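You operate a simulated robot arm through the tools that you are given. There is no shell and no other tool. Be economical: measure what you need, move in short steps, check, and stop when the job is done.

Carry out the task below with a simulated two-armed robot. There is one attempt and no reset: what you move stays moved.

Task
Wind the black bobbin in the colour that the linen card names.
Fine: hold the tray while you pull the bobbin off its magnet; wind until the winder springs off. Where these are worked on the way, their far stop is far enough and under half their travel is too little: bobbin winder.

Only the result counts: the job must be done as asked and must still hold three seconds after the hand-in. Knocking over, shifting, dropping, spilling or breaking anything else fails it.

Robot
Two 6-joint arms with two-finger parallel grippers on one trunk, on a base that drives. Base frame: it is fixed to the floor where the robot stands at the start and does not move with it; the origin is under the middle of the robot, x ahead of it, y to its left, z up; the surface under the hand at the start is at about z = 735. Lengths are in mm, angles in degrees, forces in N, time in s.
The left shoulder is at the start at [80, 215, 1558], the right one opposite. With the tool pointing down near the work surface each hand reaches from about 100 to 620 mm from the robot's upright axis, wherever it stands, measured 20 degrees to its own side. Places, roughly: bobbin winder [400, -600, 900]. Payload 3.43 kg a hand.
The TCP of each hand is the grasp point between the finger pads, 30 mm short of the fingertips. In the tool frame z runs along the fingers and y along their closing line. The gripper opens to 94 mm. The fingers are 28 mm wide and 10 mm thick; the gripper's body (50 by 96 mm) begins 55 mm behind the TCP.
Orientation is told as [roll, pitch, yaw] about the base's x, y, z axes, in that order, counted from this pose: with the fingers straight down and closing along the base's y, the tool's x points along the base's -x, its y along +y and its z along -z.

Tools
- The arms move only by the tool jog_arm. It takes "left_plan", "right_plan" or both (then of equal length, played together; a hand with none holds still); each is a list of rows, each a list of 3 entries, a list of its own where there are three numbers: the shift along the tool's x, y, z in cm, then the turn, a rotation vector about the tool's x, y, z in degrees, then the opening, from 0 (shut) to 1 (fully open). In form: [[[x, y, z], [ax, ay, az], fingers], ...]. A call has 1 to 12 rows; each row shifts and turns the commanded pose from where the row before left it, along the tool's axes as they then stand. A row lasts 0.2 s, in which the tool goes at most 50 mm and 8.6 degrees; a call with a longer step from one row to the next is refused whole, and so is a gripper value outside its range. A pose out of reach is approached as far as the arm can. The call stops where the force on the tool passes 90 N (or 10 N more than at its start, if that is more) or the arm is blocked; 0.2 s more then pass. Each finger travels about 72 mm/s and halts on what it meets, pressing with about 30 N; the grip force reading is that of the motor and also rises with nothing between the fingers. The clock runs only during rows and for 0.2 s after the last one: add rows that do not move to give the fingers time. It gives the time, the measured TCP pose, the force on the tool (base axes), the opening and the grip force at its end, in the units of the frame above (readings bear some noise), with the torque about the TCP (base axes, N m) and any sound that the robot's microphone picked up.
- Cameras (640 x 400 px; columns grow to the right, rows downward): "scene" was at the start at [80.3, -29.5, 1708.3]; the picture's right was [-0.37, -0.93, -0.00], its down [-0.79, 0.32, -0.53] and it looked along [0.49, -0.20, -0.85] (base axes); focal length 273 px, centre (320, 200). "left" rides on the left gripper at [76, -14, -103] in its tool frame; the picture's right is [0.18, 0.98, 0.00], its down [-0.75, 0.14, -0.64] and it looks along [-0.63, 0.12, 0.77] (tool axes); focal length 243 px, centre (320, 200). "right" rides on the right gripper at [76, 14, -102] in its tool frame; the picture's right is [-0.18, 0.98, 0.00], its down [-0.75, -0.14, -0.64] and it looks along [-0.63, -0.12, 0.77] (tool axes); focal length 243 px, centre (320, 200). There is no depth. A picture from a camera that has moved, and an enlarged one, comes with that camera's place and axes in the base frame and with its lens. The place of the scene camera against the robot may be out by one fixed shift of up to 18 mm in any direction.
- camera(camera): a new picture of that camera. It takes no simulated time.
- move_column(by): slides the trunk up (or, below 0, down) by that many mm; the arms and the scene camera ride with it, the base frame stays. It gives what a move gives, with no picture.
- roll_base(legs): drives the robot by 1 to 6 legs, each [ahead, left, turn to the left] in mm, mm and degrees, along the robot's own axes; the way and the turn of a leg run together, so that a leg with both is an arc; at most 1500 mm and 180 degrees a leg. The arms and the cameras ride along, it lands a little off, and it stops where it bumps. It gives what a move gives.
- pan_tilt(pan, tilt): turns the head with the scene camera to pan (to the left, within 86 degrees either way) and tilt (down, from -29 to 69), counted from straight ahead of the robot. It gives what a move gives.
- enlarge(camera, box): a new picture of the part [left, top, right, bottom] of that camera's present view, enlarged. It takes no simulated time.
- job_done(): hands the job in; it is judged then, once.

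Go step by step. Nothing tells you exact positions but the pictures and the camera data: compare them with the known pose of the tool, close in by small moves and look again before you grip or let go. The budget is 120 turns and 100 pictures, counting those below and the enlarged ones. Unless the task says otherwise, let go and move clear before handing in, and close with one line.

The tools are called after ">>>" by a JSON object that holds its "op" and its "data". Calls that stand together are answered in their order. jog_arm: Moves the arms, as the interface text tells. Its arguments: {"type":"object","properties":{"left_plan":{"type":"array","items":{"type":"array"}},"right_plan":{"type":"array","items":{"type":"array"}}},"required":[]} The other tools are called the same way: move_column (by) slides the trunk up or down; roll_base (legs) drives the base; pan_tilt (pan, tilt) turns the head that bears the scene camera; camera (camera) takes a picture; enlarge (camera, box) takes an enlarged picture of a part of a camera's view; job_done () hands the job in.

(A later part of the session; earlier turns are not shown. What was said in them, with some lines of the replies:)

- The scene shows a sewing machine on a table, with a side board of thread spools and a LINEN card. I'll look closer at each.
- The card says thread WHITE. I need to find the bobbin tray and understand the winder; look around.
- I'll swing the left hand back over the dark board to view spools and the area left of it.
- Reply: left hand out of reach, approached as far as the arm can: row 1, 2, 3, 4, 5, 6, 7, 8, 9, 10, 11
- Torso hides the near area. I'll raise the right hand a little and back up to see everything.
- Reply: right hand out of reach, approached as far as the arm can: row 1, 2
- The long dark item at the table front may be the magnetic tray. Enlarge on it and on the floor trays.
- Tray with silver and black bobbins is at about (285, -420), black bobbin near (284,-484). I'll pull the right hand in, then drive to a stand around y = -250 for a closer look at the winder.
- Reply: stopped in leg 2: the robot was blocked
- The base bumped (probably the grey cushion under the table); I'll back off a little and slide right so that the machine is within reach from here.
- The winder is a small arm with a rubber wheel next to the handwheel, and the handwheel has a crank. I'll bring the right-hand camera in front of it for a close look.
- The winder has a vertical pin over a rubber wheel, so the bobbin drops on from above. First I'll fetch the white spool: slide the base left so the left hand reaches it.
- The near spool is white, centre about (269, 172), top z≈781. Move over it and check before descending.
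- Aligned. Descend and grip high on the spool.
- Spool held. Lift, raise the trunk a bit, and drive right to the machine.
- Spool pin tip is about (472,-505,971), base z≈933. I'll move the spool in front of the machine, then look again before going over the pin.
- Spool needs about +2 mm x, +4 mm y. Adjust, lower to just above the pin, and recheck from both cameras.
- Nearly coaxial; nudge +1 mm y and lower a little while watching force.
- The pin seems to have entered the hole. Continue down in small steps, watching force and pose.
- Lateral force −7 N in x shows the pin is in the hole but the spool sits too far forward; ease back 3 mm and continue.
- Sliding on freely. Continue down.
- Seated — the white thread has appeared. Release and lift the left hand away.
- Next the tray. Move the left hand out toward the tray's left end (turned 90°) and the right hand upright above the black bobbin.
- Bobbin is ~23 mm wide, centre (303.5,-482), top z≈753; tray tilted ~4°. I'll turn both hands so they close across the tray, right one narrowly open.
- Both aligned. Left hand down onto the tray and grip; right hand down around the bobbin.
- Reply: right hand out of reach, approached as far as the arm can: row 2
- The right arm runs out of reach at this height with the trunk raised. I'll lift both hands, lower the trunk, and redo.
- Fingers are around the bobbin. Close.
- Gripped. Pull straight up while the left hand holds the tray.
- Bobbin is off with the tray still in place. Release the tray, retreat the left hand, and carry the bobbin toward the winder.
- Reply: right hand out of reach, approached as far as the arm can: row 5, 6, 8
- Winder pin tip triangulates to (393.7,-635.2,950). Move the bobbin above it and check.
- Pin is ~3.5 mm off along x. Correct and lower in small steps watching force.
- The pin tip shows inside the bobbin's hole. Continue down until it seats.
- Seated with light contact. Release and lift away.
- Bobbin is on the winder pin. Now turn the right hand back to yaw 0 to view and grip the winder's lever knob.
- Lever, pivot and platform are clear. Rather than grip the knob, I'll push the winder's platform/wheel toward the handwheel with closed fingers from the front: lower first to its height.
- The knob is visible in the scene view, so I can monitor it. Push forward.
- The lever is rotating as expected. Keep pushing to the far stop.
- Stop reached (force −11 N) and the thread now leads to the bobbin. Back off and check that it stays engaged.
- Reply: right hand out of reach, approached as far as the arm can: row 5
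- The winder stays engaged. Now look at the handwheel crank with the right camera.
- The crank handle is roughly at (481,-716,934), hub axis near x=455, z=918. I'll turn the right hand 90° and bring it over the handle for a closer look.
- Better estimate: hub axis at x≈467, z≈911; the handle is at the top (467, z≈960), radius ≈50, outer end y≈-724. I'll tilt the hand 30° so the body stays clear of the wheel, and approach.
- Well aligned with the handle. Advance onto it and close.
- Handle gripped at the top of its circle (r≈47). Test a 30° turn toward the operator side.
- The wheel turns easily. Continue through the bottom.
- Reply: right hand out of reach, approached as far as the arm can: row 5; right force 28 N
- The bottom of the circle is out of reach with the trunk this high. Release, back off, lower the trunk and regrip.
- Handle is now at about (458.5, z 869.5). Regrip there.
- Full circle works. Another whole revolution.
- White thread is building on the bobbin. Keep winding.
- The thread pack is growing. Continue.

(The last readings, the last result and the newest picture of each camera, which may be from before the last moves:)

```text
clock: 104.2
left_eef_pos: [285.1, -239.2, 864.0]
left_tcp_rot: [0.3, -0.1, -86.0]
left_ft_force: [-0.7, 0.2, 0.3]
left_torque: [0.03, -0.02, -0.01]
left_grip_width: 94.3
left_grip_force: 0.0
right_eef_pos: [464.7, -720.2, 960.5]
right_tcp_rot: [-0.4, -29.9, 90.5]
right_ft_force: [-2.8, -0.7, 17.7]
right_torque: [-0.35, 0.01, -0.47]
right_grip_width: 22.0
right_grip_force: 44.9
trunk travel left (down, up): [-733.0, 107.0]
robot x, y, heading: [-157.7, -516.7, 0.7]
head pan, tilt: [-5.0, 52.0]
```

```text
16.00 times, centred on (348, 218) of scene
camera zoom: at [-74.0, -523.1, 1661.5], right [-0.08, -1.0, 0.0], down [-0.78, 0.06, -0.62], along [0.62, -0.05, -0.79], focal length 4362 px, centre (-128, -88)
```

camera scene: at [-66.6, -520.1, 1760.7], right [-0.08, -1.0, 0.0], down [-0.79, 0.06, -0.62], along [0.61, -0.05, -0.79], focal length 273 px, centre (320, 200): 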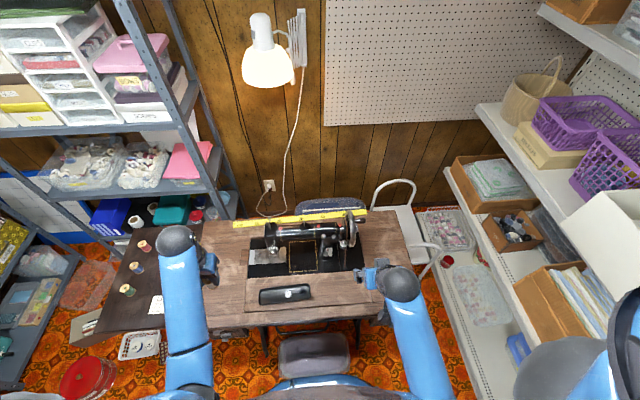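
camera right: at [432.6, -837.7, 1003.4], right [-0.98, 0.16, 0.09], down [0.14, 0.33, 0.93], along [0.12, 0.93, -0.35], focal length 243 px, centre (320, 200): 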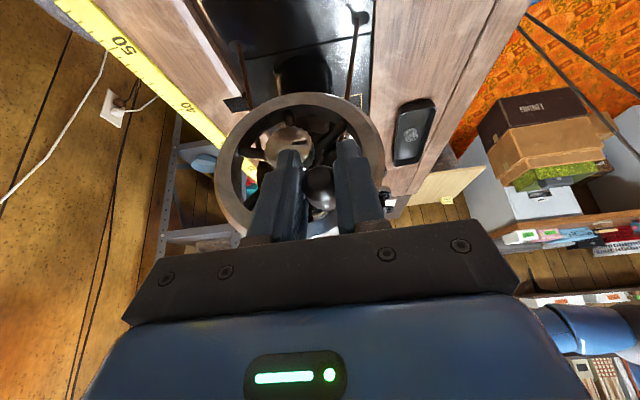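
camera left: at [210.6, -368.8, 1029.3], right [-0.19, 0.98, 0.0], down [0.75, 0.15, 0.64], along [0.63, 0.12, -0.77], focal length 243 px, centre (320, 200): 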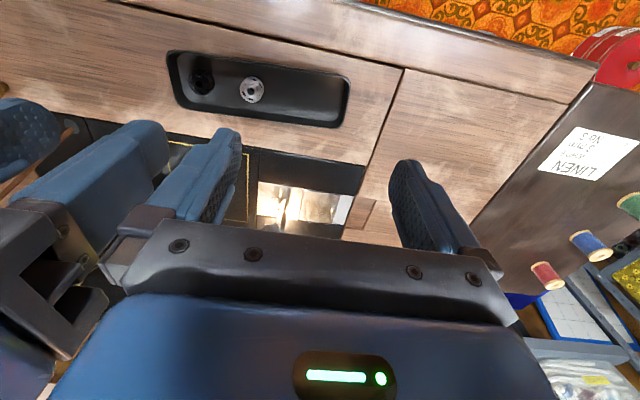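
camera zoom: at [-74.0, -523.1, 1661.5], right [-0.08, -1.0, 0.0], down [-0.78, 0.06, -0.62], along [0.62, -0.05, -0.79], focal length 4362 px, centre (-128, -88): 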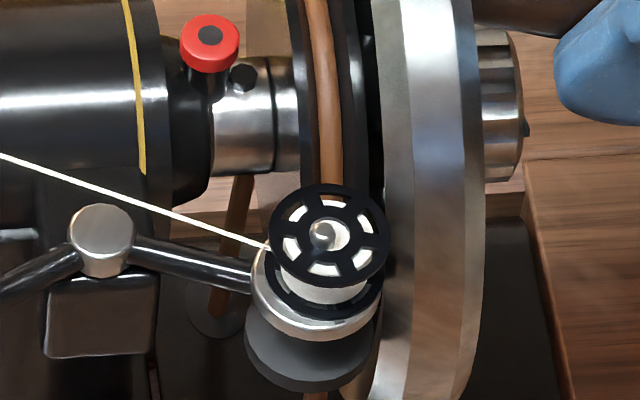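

Nearly there; a few more turns.

>>> {"op": "jog_arm", "data": {"right_plan": [[[0.308, 2.3, 0.533], [0, 0, 0], 0.1], [[0.842, 1.684, 1.458], [0, 0, 0], 0.1], [[1.15, 0.616, 1.992], [0, 0, 0], 0.1], [[1.15, -0.616, 1.992], [0, 0, 0], 0.1], [[0.842, -1.684, 1.458], [0, 0, 0], 0.1], [[0.308, -2.3, 0.533], [0, 0, 0], 0.1], [[-0.308, -2.3, -0.533], [0, 0, 0], 0.1], [[-0.842, -1.684, -1.458], [0, 0, 0], 0.1], [[-1.15, -0.616, -1.992], [0, 0, 0], 0.1], [[-1.15, 0.616, -1.992], [0, 0, 0], 0.1], [[-0.842, 1.684, -1.458], [0, 0, 0], 0.1], [[-0.308, 2.3, -0.533], [0, 0, 0], 0.1]]}}

>>> {"op": "jog_arm", "data": {"right_plan": [[[0.308, 2.3, 0.533], [0, 0, 0], 0.1], [[0.842, 1.684, 1.458], [0, 0, 0], 0.1], [[1.15, 0.616, 1.992], [0, 0, 0], 0.1], [[1.15, -0.616, 1.992], [0, 0, 0], 0.1], [[0.842, -1.684, 1.458], [0, 0, 0], 0.1], [[0.308, -2.3, 0.533], [0, 0, 0], 0.1], [[-0.308, -2.3, -0.533], [0, 0, 0], 0.1], [[-0.842, -1.684, -1.458], [0, 0, 0], 0.1], [[-1.15, -0.616, -1.992], [0, 0, 0], 0.1], [[-1.15, 0.616, -1.992], [0, 0, 0], 0.1], [[-0.842, 1.684, -1.458], [0, 0, 0], 0.1], [[-0.308, 2.3, -0.533], [0, 0, 0], 0.1]]}}

>>> {"op": "enlarge", "data": {"camera": "scene", "box": [334, 206, 362, 230]}}

```text
clock: 106.8
left_eef_pos: [286.7, -239.5, 862.9]
left_tcp_rot: [0.2, 0.0, -86.0]
left_ft_force: [-0.9, 0.4, 0.0]
left_torque: [0.01, 0.0, -0.03]
left_grip_width: 93.9
left_grip_force: 0.1
right_eef_pos: [467.4, -721.0, 961.3]
right_tcp_rot: [-0.3, -29.9, 90.4]
right_ft_force: [-1.2, -3.0, 6.2]
right_torque: [-0.32, -0.03, -0.44]
right_grip_width: 21.9
right_grip_force: 45.0
trunk travel left (down, up): [-733.0, 107.0]
robot x, y, heading: [-157.3, -514.8, 0.7]
head pan, tilt: [-5.0, 52.0]
```

```text
clock: 109.4
left_eef_pos: [286.3, -239.7, 863.7]
left_tcp_rot: [0.2, 0.0, -86.0]
left_ft_force: [0.0, 0.5, -0.1]
left_torque: [0.0, -0.01, -0.01]
left_grip_width: 94.2
left_grip_force: 0.1
right_eef_pos: [463.9, -720.8, 959.6]
right_tcp_rot: [-0.4, -29.9, 90.4]
right_ft_force: [-1.7, -1.2, 10.5]
right_torque: [-0.28, 0.01, -0.36]
right_grip_width: 21.5
right_grip_force: 44.4
trunk travel left (down, up): [-733.0, 107.0]
robot x, y, heading: [-157.9, -511.1, 0.7]
head pan, tilt: [-5.0, 52.0]
```

```text
16.00 times, centred on (348, 218) of scene
camera zoom: at [-72.5, -523.7, 1661.2], right [-0.08, -1.0, 0.0], down [-0.78, 0.06, -0.62], along [0.62, -0.05, -0.79], focal length 4362 px, centre (-128, -88)
```

zoom: 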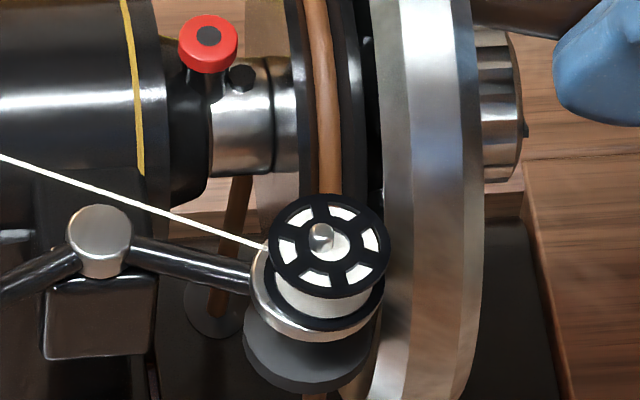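

Almost full. Two more turns.

>>> {"op": "jog_arm", "data": {"right_plan": [[[0.308, 2.3, 0.533], [0, 0, 0], 0.1], [[0.842, 1.684, 1.458], [0, 0, 0], 0.1], [[1.15, 0.616, 1.992], [0, 0, 0], 0.1], [[1.15, -0.616, 1.992], [0, 0, 0], 0.1], [[0.842, -1.684, 1.458], [0, 0, 0], 0.1], [[0.308, -2.3, 0.533], [0, 0, 0], 0.1], [[-0.308, -2.3, -0.533], [0, 0, 0], 0.1], [[-0.842, -1.684, -1.458], [0, 0, 0], 0.1], [[-1.15, -0.616, -1.992], [0, 0, 0], 0.1], [[-1.15, 0.616, -1.992], [0, 0, 0], 0.1], [[-0.842, 1.684, -1.458], [0, 0, 0], 0.1], [[-0.308, 2.3, -0.533], [0, 0, 0], 0.1]]}}

>>> {"op": "jog_arm", "data": {"right_plan": [[[0.308, 2.3, 0.533], [0, 0, 0], 0.1], [[0.842, 1.684, 1.458], [0, 0, 0], 0.1], [[1.15, 0.616, 1.992], [0, 0, 0], 0.1], [[1.15, -0.616, 1.992], [0, 0, 0], 0.1], [[0.842, -1.684, 1.458], [0, 0, 0], 0.1], [[0.308, -2.3, 0.533], [0, 0, 0], 0.1], [[-0.308, -2.3, -0.533], [0, 0, 0], 0.1], [[-0.842, -1.684, -1.458], [0, 0, 0], 0.1], [[-1.15, -0.616, -1.992], [0, 0, 0], 0.1], [[-1.15, 0.616, -1.992], [0, 0, 0], 0.1], [[-0.842, 1.684, -1.458], [0, 0, 0], 0.1], [[-0.308, 2.3, -0.533], [0, 0, 0], 0.1]]}}

>>> {"op": "enlarge", "data": {"camera": "scene", "box": [334, 206, 362, 230]}}

```text
clock: 112.0
left_eef_pos: [285.6, -241.1, 864.4]
left_tcp_rot: [0.1, 0.0, -86.0]
left_ft_force: [-0.2, -0.2, -0.3]
left_torque: [0.01, -0.02, 0.01]
left_grip_width: 94.4
left_grip_force: 0.0
right_eef_pos: [464.3, -720.5, 961.0]
right_tcp_rot: [-0.2, -29.8, 90.3]
right_ft_force: [-3.8, -8.2, 10.8]
right_torque: [-0.84, 0.04, -0.27]
right_grip_width: 21.7
right_grip_force: 45.6
trunk travel left (down, up): [-733.0, 107.0]
robot x, y, heading: [-158.9, -515.8, 0.5]
head pan, tilt: [-5.0, 52.0]
```

```text
clock: 114.6
left_eef_pos: [285.4, -239.3, 864.0]
left_tcp_rot: [0.2, 0.0, -86.1]
left_ft_force: [-0.6, 0.1, -1.4]
left_torque: [0.04, -0.02, 0.0]
left_grip_width: 93.9
left_grip_force: 0.0
right_eef_pos: [465.8, -720.4, 961.0]
right_tcp_rot: [-0.5, -29.9, 90.4]
right_ft_force: [-0.8, -4.3, 9.0]
right_torque: [-0.39, -0.01, -0.36]
right_grip_width: 21.6
right_grip_force: 45.3
trunk travel left (down, up): [-733.0, 107.0]
robot x, y, heading: [-158.1, -519.8, 0.6]
head pan, tilt: [-5.0, 52.0]
```

```text
16.00 times, centred on (348, 218) of scene
camera zoom: at [-71.5, -524.5, 1661.2], right [-0.08, -1.0, 0.0], down [-0.78, 0.06, -0.62], along [0.62, -0.05, -0.79], focal length 4362 px, centre (-128, -88)
```

zoom: 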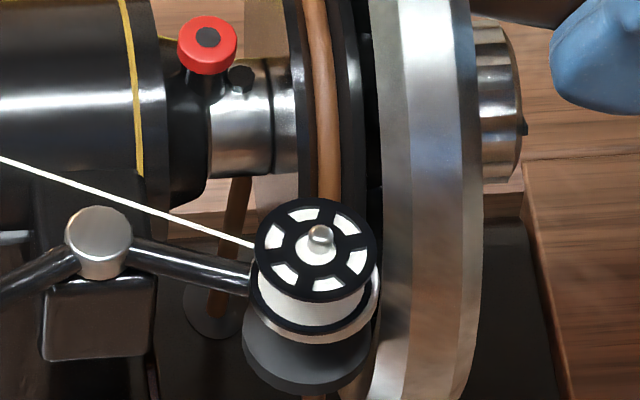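

Still engaged, pack nearly at the flange rim. Continue.

>>> {"op": "jog_arm", "data": {"right_plan": [[[0.308, 2.3, 0.533], [0, 0, 0], 0.1], [[0.842, 1.684, 1.458], [0, 0, 0], 0.1], [[1.15, 0.616, 1.992], [0, 0, 0], 0.1], [[1.15, -0.616, 1.992], [0, 0, 0], 0.1], [[0.842, -1.684, 1.458], [0, 0, 0], 0.1], [[0.308, -2.3, 0.533], [0, 0, 0], 0.1], [[-0.308, -2.3, -0.533], [0, 0, 0], 0.1], [[-0.842, -1.684, -1.458], [0, 0, 0], 0.1], [[-1.15, -0.616, -1.992], [0, 0, 0], 0.1], [[-1.15, 0.616, -1.992], [0, 0, 0], 0.1], [[-0.842, 1.684, -1.458], [0, 0, 0], 0.1], [[-0.308, 2.3, -0.533], [0, 0, 0], 0.1]]}}

>>> {"op": "jog_arm", "data": {"right_plan": [[[0.308, 2.3, 0.533], [0, 0, 0], 0.1], [[0.842, 1.684, 1.458], [0, 0, 0], 0.1], [[1.15, 0.616, 1.992], [0, 0, 0], 0.1], [[1.15, -0.616, 1.992], [0, 0, 0], 0.1], [[0.842, -1.684, 1.458], [0, 0, 0], 0.1], [[0.308, -2.3, 0.533], [0, 0, 0], 0.1], [[-0.308, -2.3, -0.533], [0, 0, 0], 0.1], [[-0.842, -1.684, -1.458], [0, 0, 0], 0.1], [[-1.15, -0.616, -1.992], [0, 0, 0], 0.1], [[-1.15, 0.616, -1.992], [0, 0, 0], 0.1], [[-0.842, 1.684, -1.458], [0, 0, 0], 0.1], [[-0.308, 2.3, -0.533], [0, 0, 0], 0.1]]}}

>>> {"op": "jog_arm", "data": {"right_plan": [[[0.308, 2.3, 0.533], [0, 0, 0], 0.1], [[0.842, 1.684, 1.458], [0, 0, 0], 0.1], [[1.15, 0.616, 1.992], [0, 0, 0], 0.1], [[1.15, -0.616, 1.992], [0, 0, 0], 0.1], [[0.842, -1.684, 1.458], [0, 0, 0], 0.1], [[0.308, -2.3, 0.533], [0, 0, 0], 0.1], [[-0.308, -2.3, -0.533], [0, 0, 0], 0.1], [[-0.842, -1.684, -1.458], [0, 0, 0], 0.1], [[-1.15, -0.616, -1.992], [0, 0, 0], 0.1], [[-1.15, 0.616, -1.992], [0, 0, 0], 0.1], [[-0.842, 1.684, -1.458], [0, 0, 0], 0.1], [[-0.308, 2.3, -0.533], [0, 0, 0], 0.1]]}}

>>> {"op": "enlarge", "data": {"camera": "scene", "box": [334, 206, 362, 230]}}

```text
clock: 117.2
left_eef_pos: [284.8, -238.6, 864.5]
left_tcp_rot: [0.3, -0.1, -86.0]
left_ft_force: [-0.9, -0.3, 0.1]
left_torque: [0.05, 0.02, 0.0]
left_grip_width: 94.2
left_grip_force: 0.1
right_eef_pos: [464.5, -718.7, 961.3]
right_tcp_rot: [-0.5, -29.9, 90.5]
right_ft_force: [-2.4, -1.2, 17.8]
right_torque: [-0.28, 0.0, -0.47]
right_grip_width: 21.8
right_grip_force: 45.0
trunk travel left (down, up): [-733.0, 107.0]
robot x, y, heading: [-158.2, -512.1, 0.7]
head pan, tilt: [-5.0, 52.0]
```

```text
clock: 119.8
left_eef_pos: [284.6, -240.2, 864.9]
left_tcp_rot: [0.4, -0.1, -86.0]
left_ft_force: [0.5, 0.3, -1.1]
left_torque: [-0.03, 0.0, 0.02]
left_grip_width: 94.0
left_grip_force: 0.0
right_eef_pos: [465.1, -721.0, 960.4]
right_tcp_rot: [-0.4, -29.9, 90.5]
right_ft_force: [-2.4, -4.5, 18.0]
right_torque: [-0.39, 0.01, -0.42]
right_grip_width: 21.7
right_grip_force: 45.4
trunk travel left (down, up): [-733.0, 107.0]
robot x, y, heading: [-155.5, -516.3, 0.6]
head pan, tilt: [-5.0, 52.0]
```

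```text
clock: 122.4
left_eef_pos: [284.5, -239.3, 865.1]
left_tcp_rot: [0.2, 0.0, -86.0]
left_ft_force: [0.5, 0.5, 0.0]
left_torque: [0.0, -0.02, -0.02]
left_grip_width: 93.8
left_grip_force: 0.0
right_eef_pos: [465.3, -719.7, 961.2]
right_tcp_rot: [-0.4, -29.8, 90.4]
right_ft_force: [-3.1, -3.6, 17.7]
right_torque: [-0.25, -0.01, -0.51]
right_grip_width: 21.5
right_grip_force: 44.9
trunk travel left (down, up): [-733.0, 107.0]
robot x, y, heading: [-158.5, -515.1, 0.4]
head pan, tilt: [-5.0, 52.0]
```

```text
16.00 times, centred on (348, 218) of scene
camera zoom: at [-74.1, -523.7, 1661.4], right [-0.08, -1.0, 0.0], down [-0.78, 0.06, -0.62], along [0.62, -0.05, -0.79], focal length 4362 px, centre (-128, -88)
```

zoom: 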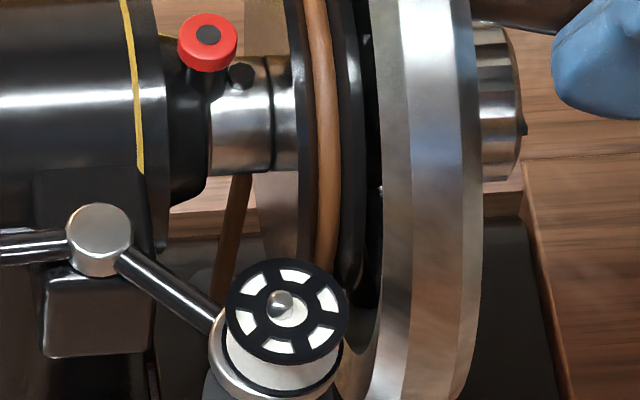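

The winder has sprung off with a full white bobbin. Release the crank and back both hands clear.

>>> {"op": "jog_arm", "data": {"right_plan": [[[0, 0, 0], [0, 0, 0], 0.45], [[0, 0, 0], [0, 0, 0], 0.45], [[0, 0, -2], [0, 0, 0], 0.45], [[0, 0, -4], [0, 0, 0], 0.45], [[2, 0, -3], [0, 0, 0], 0.45], [[3, 0, 0], [0, 0, 0], 0.45], [[0, 0, 0], [0, 0, 0], 0.45]]}}

>>> {"op": "camera", "data": {"camera": "scene"}}

>>> {"op": "enlarge", "data": {"camera": "scene", "box": [240, 190, 400, 310]}}

```text
clock: 124.0
left_eef_pos: [289.4, -239.0, 861.7]
left_tcp_rot: [0.0, 0.0, -86.0]
left_ft_force: [-0.1, -0.5, 0.3]
left_torque: [0.02, -0.05, 0.02]
left_grip_width: 94.0
left_grip_force: 0.1
right_eef_pos: [471.0, -808.8, 1011.7]
right_tcp_rot: [-0.3, -29.8, 90.3]
right_ft_force: [0.5, -1.2, -0.4]
right_torque: [-0.03, -0.02, -0.02]
right_grip_width: 42.1
right_grip_force: 0.1
trunk travel left (down, up): [-733.0, 107.0]
robot x, y, heading: [-155.6, -514.7, 0.3]
head pan, tilt: [-5.0, 52.0]
```

```text
4 pictures are left
camera scene: at [-66.1, -523.5, 1660.6], right [-0.08, -1.0, 0.0], down [-0.79, 0.06, -0.62], along [0.61, -0.05, -0.79], focal length 273 px, centre (320, 200)
```

scene: 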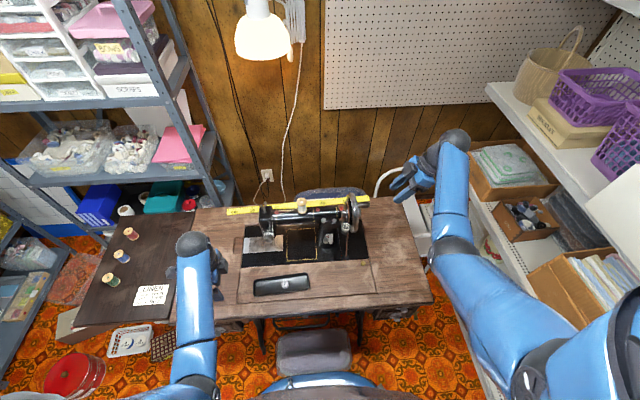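

```text
3.33 times, centred on (320, 250) of scene
camera zoom: at [-66.1, -523.5, 1660.6], right [-0.08, -1.0, 0.0], down [-0.79, 0.06, -0.62], along [0.61, -0.05, -0.79], focal length 909 px, centre (320, 33)
```

zoom: 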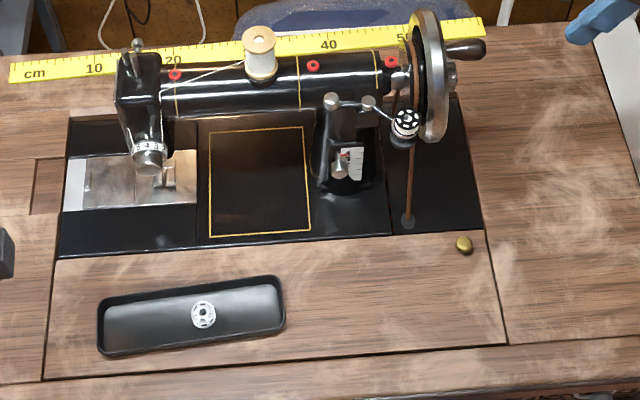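

The black bobbin is full of white thread, the winder has sprung off, the tray is in place and both hands are clear. Handing in.

>>> {"op": "job_done", "data": {}}

```text
The job is handed in.
```

The black bobbin is wound full with white thread, as the linen card asks. It is still on the winder, which has sprung off, and the white spool is on the machine's spool pin.
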